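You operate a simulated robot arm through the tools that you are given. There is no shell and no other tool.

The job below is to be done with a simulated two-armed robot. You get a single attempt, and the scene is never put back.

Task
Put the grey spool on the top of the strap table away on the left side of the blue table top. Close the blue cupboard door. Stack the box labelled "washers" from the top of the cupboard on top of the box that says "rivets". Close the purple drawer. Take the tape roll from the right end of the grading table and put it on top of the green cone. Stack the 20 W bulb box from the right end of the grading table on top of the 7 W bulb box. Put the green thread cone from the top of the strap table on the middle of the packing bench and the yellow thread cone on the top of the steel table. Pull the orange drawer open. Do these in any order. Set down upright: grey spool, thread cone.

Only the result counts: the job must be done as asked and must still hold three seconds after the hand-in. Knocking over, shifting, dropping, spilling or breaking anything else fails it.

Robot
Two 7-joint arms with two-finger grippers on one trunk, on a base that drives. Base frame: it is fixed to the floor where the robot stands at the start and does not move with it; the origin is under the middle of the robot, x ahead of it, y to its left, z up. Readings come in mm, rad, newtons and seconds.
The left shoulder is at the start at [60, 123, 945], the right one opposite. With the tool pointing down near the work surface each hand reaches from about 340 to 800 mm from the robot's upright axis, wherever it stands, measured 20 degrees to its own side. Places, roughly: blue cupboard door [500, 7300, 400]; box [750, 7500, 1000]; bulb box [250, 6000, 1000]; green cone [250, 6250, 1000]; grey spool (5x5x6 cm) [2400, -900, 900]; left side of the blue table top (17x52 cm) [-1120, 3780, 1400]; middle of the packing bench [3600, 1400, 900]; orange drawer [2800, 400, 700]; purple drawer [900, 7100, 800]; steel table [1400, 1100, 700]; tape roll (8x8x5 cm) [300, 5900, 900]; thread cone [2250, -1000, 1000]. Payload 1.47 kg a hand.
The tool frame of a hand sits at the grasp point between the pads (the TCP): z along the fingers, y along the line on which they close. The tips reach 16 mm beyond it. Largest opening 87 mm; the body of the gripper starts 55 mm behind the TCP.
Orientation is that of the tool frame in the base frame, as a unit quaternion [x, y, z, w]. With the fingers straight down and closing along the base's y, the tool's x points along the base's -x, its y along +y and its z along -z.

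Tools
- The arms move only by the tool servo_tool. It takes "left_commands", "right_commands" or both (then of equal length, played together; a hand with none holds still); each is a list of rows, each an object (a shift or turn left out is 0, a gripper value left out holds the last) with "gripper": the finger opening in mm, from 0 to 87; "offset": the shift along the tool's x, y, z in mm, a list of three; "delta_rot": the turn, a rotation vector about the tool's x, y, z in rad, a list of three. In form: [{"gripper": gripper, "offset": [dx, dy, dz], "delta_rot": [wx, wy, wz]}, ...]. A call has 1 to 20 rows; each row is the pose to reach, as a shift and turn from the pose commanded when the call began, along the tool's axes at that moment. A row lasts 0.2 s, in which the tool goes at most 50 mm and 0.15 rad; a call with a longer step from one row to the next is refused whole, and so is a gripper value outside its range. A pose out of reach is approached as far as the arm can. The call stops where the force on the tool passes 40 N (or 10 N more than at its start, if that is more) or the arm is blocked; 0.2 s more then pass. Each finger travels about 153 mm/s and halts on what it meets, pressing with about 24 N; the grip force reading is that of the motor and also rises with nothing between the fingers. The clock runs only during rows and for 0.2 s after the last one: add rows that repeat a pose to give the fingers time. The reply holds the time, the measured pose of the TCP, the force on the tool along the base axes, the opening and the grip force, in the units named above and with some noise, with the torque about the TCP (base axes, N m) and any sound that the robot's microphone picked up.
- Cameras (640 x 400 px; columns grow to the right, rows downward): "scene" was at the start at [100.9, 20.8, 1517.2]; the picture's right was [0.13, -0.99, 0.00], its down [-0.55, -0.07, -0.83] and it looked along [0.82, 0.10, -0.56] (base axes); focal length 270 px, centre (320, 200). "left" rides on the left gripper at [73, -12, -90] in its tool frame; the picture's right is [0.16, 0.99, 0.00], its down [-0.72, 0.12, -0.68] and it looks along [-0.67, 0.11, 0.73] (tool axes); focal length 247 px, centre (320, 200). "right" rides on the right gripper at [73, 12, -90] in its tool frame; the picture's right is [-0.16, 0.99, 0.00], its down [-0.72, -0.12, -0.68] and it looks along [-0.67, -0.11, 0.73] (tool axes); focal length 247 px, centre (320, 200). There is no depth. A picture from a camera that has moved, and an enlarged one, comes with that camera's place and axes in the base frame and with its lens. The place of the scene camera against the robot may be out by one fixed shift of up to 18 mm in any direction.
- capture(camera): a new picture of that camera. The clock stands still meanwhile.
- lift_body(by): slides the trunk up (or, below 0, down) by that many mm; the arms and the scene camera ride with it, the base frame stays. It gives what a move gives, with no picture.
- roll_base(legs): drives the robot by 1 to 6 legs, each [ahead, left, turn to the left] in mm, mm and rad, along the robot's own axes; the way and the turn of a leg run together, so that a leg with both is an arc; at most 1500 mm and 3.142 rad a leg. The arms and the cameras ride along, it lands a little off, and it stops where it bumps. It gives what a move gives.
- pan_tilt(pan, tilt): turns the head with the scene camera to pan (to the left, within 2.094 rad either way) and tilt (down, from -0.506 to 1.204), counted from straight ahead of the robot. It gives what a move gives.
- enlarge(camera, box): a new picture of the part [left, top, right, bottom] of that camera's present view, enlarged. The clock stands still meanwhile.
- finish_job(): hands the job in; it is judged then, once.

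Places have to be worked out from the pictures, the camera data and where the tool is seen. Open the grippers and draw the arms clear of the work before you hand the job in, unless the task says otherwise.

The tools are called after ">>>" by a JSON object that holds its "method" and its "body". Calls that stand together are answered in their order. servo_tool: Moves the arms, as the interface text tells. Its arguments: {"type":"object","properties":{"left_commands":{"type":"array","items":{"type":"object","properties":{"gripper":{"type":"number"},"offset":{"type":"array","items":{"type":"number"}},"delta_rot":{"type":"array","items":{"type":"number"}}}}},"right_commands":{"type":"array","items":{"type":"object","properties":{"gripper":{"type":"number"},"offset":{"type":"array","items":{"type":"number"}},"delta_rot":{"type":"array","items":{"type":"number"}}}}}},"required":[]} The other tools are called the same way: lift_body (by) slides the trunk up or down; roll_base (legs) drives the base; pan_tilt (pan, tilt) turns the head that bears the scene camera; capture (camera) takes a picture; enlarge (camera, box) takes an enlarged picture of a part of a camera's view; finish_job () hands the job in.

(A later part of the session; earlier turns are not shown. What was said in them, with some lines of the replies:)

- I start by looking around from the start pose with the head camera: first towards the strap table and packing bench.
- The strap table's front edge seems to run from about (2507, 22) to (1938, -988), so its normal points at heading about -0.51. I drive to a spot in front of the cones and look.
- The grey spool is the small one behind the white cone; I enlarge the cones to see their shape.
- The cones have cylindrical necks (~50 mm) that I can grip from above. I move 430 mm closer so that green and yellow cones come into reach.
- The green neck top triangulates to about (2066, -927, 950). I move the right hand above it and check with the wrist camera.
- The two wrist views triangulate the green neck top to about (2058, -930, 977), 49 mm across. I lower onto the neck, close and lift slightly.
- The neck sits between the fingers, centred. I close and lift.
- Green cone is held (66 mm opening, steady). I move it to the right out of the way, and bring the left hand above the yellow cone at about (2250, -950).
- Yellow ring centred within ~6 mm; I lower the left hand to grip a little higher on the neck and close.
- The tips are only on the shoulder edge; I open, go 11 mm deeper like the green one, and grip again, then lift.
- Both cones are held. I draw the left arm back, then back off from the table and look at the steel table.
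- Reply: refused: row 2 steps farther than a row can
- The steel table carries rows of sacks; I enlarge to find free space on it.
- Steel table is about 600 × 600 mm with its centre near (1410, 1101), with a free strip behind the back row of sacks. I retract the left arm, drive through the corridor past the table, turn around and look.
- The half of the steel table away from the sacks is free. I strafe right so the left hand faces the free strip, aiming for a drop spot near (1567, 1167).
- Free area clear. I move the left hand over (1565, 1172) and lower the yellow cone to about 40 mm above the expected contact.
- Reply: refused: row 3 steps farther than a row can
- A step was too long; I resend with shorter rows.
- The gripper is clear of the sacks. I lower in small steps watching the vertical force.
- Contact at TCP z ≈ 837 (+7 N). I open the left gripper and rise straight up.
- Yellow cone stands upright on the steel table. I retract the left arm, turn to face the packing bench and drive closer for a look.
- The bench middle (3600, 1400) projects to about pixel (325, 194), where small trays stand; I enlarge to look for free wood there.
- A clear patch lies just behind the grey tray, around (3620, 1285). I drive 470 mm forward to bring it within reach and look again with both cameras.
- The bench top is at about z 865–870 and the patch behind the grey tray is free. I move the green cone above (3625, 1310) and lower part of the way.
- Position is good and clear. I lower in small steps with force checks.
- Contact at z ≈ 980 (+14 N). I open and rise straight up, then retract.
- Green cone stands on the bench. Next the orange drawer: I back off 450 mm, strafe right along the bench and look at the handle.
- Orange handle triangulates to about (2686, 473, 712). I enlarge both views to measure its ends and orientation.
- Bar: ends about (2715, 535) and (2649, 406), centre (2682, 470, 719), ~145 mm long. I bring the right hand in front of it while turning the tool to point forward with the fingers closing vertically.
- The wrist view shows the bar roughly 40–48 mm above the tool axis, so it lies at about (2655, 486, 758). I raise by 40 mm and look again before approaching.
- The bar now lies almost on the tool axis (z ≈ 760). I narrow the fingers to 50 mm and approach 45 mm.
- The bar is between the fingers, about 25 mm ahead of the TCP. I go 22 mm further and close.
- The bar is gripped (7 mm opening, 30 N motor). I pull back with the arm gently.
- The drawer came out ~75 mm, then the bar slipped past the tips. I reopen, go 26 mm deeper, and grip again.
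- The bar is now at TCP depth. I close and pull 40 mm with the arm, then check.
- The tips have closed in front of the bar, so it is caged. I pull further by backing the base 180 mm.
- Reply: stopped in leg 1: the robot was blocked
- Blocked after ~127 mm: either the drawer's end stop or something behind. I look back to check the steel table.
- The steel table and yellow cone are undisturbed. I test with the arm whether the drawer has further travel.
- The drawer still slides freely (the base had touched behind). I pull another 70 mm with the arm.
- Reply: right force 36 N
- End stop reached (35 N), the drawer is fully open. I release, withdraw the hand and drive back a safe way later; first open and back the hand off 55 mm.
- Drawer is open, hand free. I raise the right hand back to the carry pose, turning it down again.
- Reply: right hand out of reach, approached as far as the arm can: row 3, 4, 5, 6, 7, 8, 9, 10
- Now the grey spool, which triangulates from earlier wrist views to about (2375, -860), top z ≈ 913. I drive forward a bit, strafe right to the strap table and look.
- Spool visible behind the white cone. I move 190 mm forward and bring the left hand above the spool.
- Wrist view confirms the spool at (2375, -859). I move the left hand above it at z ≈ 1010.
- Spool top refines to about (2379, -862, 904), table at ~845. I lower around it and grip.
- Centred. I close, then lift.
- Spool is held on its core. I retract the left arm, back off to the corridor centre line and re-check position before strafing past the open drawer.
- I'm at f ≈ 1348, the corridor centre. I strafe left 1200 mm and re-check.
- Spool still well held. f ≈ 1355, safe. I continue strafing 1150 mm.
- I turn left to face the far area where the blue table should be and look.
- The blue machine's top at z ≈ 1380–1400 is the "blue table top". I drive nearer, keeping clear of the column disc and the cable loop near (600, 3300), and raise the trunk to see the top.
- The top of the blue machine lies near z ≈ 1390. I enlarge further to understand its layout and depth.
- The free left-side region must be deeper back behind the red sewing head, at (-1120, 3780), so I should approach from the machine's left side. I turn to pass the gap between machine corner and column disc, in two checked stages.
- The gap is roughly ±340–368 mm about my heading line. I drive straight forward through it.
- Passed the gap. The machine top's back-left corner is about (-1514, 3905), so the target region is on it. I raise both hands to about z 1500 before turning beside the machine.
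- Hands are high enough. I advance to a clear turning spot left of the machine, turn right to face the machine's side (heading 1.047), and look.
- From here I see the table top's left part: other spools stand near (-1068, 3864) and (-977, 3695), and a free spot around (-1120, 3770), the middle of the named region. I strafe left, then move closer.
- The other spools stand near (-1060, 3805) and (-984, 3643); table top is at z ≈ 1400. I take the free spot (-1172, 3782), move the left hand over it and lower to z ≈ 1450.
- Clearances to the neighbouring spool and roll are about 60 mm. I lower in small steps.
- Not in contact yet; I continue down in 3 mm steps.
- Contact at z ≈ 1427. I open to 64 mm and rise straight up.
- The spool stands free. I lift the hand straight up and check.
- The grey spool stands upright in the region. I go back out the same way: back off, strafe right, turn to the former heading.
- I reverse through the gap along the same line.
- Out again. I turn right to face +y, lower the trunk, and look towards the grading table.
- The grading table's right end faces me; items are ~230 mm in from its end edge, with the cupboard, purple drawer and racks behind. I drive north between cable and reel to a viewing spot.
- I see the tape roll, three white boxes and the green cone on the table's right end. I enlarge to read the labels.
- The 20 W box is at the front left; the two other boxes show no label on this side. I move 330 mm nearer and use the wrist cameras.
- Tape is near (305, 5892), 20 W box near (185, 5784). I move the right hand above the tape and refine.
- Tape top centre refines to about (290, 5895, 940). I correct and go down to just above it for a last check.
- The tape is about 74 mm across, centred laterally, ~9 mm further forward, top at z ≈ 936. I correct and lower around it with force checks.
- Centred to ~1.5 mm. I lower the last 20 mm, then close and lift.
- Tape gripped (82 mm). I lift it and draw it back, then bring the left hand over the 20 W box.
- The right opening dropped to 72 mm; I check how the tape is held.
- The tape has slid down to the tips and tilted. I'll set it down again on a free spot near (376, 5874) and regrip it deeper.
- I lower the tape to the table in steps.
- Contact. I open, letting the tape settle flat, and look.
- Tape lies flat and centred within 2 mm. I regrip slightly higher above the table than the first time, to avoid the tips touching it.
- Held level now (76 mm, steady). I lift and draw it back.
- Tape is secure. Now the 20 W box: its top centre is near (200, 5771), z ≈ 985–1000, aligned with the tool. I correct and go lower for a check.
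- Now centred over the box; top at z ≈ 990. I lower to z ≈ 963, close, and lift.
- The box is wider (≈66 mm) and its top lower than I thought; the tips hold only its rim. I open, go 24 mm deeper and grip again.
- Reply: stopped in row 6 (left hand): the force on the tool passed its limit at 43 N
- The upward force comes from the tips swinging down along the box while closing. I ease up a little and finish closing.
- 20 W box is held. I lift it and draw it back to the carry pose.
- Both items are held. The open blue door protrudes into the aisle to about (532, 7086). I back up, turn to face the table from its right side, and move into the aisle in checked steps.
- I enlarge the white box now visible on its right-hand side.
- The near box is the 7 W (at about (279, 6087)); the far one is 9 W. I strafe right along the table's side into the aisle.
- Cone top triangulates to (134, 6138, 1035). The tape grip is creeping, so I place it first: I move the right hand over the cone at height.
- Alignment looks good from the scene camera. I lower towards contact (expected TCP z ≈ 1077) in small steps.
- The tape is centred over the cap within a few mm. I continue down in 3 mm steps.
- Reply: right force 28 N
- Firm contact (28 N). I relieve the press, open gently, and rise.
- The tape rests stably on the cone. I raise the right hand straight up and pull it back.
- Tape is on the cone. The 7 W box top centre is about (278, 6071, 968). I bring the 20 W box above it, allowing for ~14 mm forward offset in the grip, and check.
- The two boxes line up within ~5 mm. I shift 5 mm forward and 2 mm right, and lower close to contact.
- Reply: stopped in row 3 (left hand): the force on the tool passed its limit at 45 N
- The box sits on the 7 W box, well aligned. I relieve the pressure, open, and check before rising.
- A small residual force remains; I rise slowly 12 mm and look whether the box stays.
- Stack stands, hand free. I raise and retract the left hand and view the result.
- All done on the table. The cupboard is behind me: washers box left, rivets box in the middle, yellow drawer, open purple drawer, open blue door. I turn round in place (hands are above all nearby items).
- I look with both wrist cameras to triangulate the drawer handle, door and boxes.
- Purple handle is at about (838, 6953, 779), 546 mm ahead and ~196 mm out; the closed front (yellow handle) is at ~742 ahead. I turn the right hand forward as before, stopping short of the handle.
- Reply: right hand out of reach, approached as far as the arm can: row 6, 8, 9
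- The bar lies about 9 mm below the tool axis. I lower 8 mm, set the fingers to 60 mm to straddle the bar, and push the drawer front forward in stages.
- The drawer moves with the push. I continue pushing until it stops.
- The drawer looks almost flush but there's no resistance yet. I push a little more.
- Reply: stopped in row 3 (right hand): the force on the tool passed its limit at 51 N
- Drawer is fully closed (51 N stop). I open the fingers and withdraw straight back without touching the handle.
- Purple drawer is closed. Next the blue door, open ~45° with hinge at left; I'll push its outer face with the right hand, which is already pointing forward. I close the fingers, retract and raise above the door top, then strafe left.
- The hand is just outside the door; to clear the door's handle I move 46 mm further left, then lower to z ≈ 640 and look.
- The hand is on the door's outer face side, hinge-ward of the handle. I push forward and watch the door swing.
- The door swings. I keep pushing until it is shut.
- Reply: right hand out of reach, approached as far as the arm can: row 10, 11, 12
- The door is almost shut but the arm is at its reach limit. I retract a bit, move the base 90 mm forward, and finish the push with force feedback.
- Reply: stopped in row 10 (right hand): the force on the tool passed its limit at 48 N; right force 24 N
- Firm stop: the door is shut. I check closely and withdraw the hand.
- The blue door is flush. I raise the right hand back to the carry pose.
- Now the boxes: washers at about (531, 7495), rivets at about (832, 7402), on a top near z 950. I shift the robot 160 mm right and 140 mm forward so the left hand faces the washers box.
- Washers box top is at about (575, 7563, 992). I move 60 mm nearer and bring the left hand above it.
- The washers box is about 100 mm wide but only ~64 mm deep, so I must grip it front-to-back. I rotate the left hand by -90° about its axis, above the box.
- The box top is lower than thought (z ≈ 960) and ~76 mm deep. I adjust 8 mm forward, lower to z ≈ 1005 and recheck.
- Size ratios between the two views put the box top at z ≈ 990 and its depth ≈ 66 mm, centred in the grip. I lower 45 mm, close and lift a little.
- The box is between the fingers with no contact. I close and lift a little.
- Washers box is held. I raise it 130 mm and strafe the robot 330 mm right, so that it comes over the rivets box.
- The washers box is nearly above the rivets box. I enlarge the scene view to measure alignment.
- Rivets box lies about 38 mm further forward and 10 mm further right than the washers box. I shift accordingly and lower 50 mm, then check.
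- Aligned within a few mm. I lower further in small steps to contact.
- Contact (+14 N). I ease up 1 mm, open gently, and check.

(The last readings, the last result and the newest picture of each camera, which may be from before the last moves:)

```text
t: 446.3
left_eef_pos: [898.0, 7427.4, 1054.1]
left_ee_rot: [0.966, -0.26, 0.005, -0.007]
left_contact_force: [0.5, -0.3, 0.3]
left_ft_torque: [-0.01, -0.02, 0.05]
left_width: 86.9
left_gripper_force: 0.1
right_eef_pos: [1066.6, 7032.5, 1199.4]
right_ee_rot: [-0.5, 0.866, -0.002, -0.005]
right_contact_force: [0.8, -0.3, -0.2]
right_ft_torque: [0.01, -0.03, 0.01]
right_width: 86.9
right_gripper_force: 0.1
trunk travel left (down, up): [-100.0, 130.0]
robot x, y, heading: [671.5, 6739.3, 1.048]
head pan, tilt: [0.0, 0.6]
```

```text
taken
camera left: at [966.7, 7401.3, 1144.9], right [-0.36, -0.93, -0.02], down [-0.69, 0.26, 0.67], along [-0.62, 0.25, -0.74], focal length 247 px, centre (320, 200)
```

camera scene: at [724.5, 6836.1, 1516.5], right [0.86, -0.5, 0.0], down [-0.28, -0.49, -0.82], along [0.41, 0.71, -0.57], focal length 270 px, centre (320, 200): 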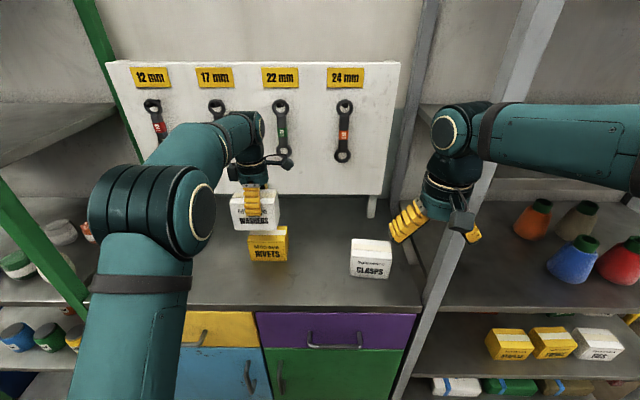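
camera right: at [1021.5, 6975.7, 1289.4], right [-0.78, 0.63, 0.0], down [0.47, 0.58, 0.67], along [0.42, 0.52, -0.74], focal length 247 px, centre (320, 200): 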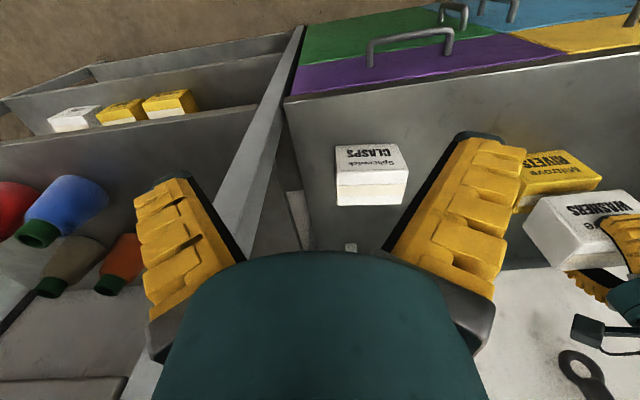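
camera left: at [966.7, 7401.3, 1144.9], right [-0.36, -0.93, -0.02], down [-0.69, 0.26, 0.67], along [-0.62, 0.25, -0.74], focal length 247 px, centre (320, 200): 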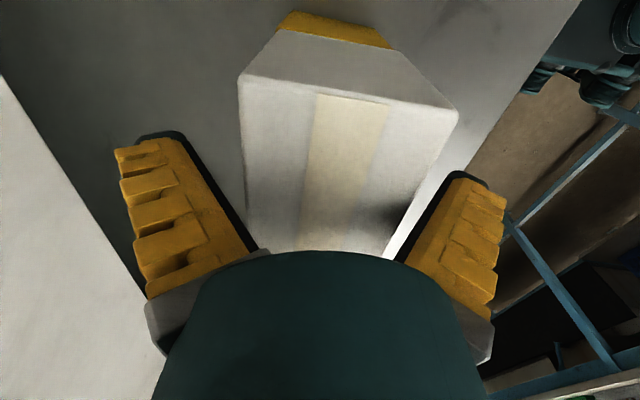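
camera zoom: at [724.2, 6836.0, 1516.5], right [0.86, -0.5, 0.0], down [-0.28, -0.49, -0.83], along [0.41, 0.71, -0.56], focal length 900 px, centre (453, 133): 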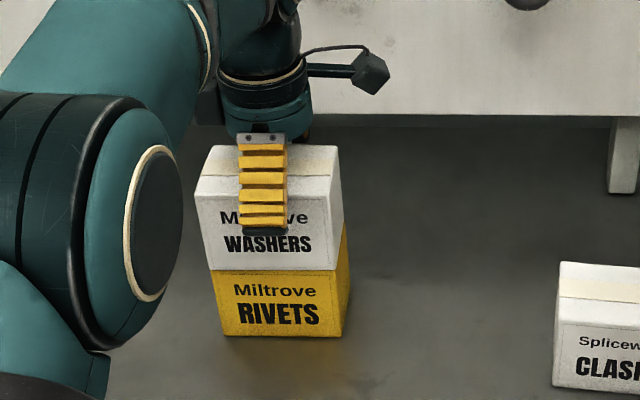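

The washers box rests squarely on the rivets box. I rise straight up slowly.

>>> {"method": "servo_tool", "body": {"left_commands": [{"offset": [0, 0, -8], "gripper": 87}, {"offset": [0, 0, -16]}, {"offset": [0, 0, -26]}, {"offset": [0, 0, -40]}, {"offset": [0, 0, -60]}, {"offset": [0, 0, -90]}, {"offset": [0, 0, -120]}, {"offset": [0, 0, -150]}]}}

>>> {"method": "capture", "body": {"camera": "scene"}}

```text
t: 448.1
left_eef_pos: [892.0, 7419.7, 1205.2]
left_ee_rot: [0.966, -0.259, 0.005, -0.007]
left_contact_force: [-0.2, -0.4, -0.8]
left_ft_torque: [0.04, -0.03, -0.02]
left_width: 86.9
left_gripper_force: 0.0
left hand out of reach, approached as far as the arm can: row 8
right_eef_pos: [1066.0, 7032.6, 1200.6]
right_ee_rot: [-0.5, 0.866, -0.002, -0.006]
right_contact_force: [0.7, 0.1, -0.3]
right_ft_torque: [0.04, -0.02, -0.01]
right_width: 87.2
right_gripper_force: 0.1
trunk travel left (down, up): [-100.0, 130.0]
robot x, y, heading: [671.8, 6737.9, 1.045]
head pan, tilt: [0.0, 0.6]
```

```text
taken
camera scene: at [723.7, 6835.1, 1516.6], right [0.86, -0.5, 0.0], down [-0.28, -0.49, -0.83], along [0.41, 0.71, -0.56], focal length 270 px, centre (320, 200)
```

scene: 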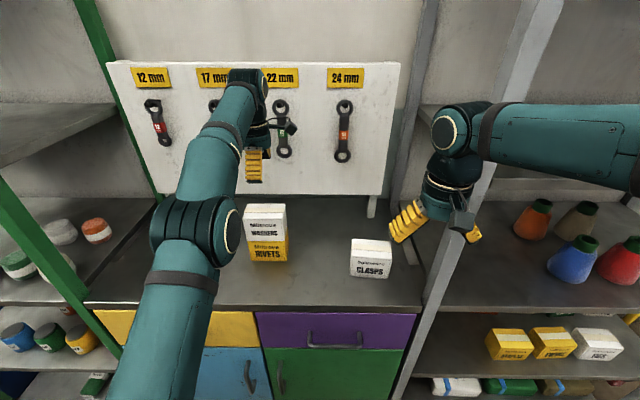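

Stack done. I retract the left hand towards the robot, back the base off slightly and take a last look before handing in.

>>> {"method": "servo_tool", "body": {"left_commands": [{"offset": [0, 40, 0]}, {"offset": [0, 80, 0]}, {"offset": [0, 120, 0]}, {"offset": [0, 160, 0]}, {"offset": [0, 200, 0]}, {"offset": [0, 230, 0]}]}}

>>> {"method": "roll_base", "body": {"legs": [[-120, 0, 0]]}}

>>> {"method": "capture", "body": {"camera": "scene"}}

>>> {"method": "pan_tilt", "body": {"pan": 2.09, "tilt": 0.6}}

>>> {"method": "capture", "body": {"camera": "scene"}}

```text
t: 449.5
left_eef_pos: [777.8, 7222.2, 1200.0]
left_ee_rot: [0.965, -0.261, 0.004, -0.007]
left_contact_force: [0.2, -0.3, -0.4]
left_ft_torque: [0.0, -0.01, 0.02]
left_width: 87.1
left_gripper_force: 0.1
right_eef_pos: [1066.8, 7033.0, 1199.3]
right_ee_rot: [-0.499, 0.866, -0.002, -0.005]
right_contact_force: [0.0, -0.8, 0.6]
right_ft_torque: [-0.02, 0.04, 0.01]
right_width: 87.2
right_gripper_force: 0.0
trunk travel left (down, up): [-100.0, 130.0]
robot x, y, heading: [671.4, 6740.5, 1.045]
head pan, tilt: [0.0, 0.6]
```

```text
t: 450.7
left_eef_pos: [718.3, 7119.0, 1201.0]
left_ee_rot: [0.966, -0.26, 0.006, -0.009]
left_contact_force: [-0.9, 0.3, 0.6]
left_ft_torque: [0.04, 0.01, -0.03]
left_width: 87.1
left_gripper_force: 0.0
right_eef_pos: [1006.5, 6928.4, 1200.1]
right_ee_rot: [-0.5, 0.866, -0.003, -0.005]
right_contact_force: [-0.7, -0.8, 0.2]
right_ft_torque: [0.01, 0.0, 0.0]
right_width: 87.1
right_gripper_force: 0.1
trunk travel left (down, up): [-100.0, 130.0]
robot x, y, heading: [613.2, 6637.1, 1.04]
head pan, tilt: [0.0, 0.6]
```

```text
taken
camera scene: at [663.7, 6731.7, 1516.6], right [0.86, -0.5, 0.0], down [-0.28, -0.49, -0.83], along [0.41, 0.71, -0.56], focal length 270 px, centre (320, 200)
```

scene: 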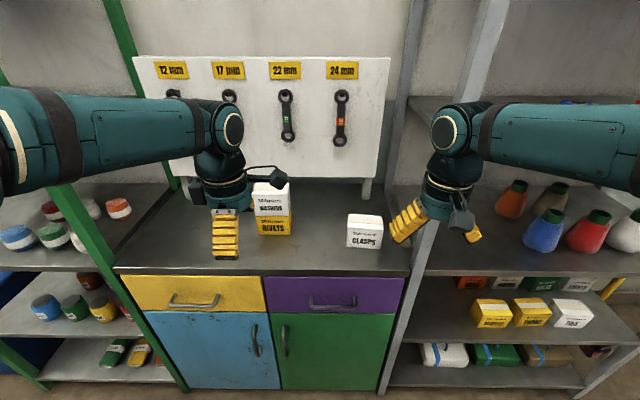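

```text
t: 452.7
left_eef_pos: [719.0, 7119.5, 1199.1]
left_ee_rot: [0.966, -0.26, 0.005, -0.008]
left_contact_force: [0.9, -0.2, 0.4]
left_ft_torque: [-0.03, 0.02, 0.02]
left_width: 87.3
left_gripper_force: 0.0
right_eef_pos: [1007.6, 6930.5, 1200.3]
right_ee_rot: [-0.501, 0.866, -0.002, -0.007]
right_contact_force: [-0.2, -0.4, 0.4]
right_ft_torque: [0.0, -0.02, 0.01]
right_width: 86.9
right_gripper_force: 0.1
trunk travel left (down, up): [-100.0, 130.0]
robot x, y, heading: [612.4, 6637.2, 1.046]
head pan, tilt: [2.089, 0.6]
```

```text
taken
camera scene: at [531.8, 6657.4, 1516.5], right [0.01, 1.0, 0.0], down [0.56, 0.0, -0.83], along [-0.83, 0.01, -0.56], focal length 270 px, centre (320, 200)
```

scene: 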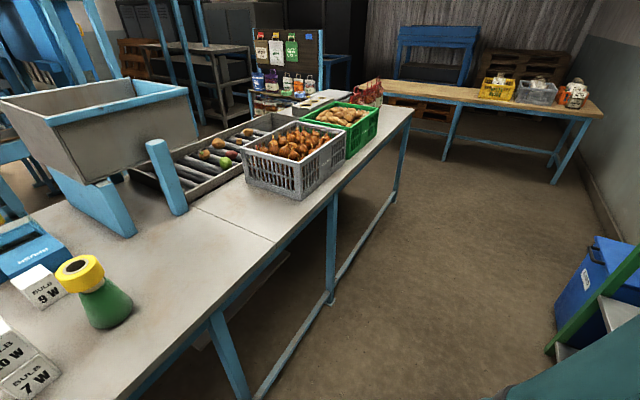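

The boxes are stacked, the door and purple drawer are shut, the tape is on the cone and the 20 W box is on the 7 W box. The arms are clear and the grippers open, so I hand the job in.

>>> {"method": "finish_job", "body": {}}

```text
The job is handed in.
```

All the tasks are done and the job is handed in. The reply gave no verdict, so I don't know yet whether it passed.

| Task | Result |
|---|---|
| Grey spool | Upright on the left side of the blue table top, near (-1172, 3783), beside the other spools |
| Blue cupboard door | Shut; I pushed until it stopped |
| Washers box | On top of the rivets box, lined up within a few millimetres |
| Purple drawer | Shut; I pushed until it stopped |
| Tape roll | On top of the green cone |
| 20 W bulb box | On top of the 7 W box |
| Green thread cone | Upright on the packing bench, just behind the grey tray |
| Yellow thread cone | Upright on the free side of the steel table |
| Orange drawer | Pulled out to its end stop |

- **Table bump:** while backing up with the orange drawer, the base came up against something behind it, most likely the steel table. I looked straight after, and neither the table nor the yellow cone had moved.
- **Tape roll:** it slipped in the grip on the first lift, so I set it down on a free spot of the same table and picked it up again.
- **Last look:** my final pictures covered the cupboard and the right end of the grading table. I last saw the spool, both thread cones and the orange drawer when I left them, and did not go back to check.
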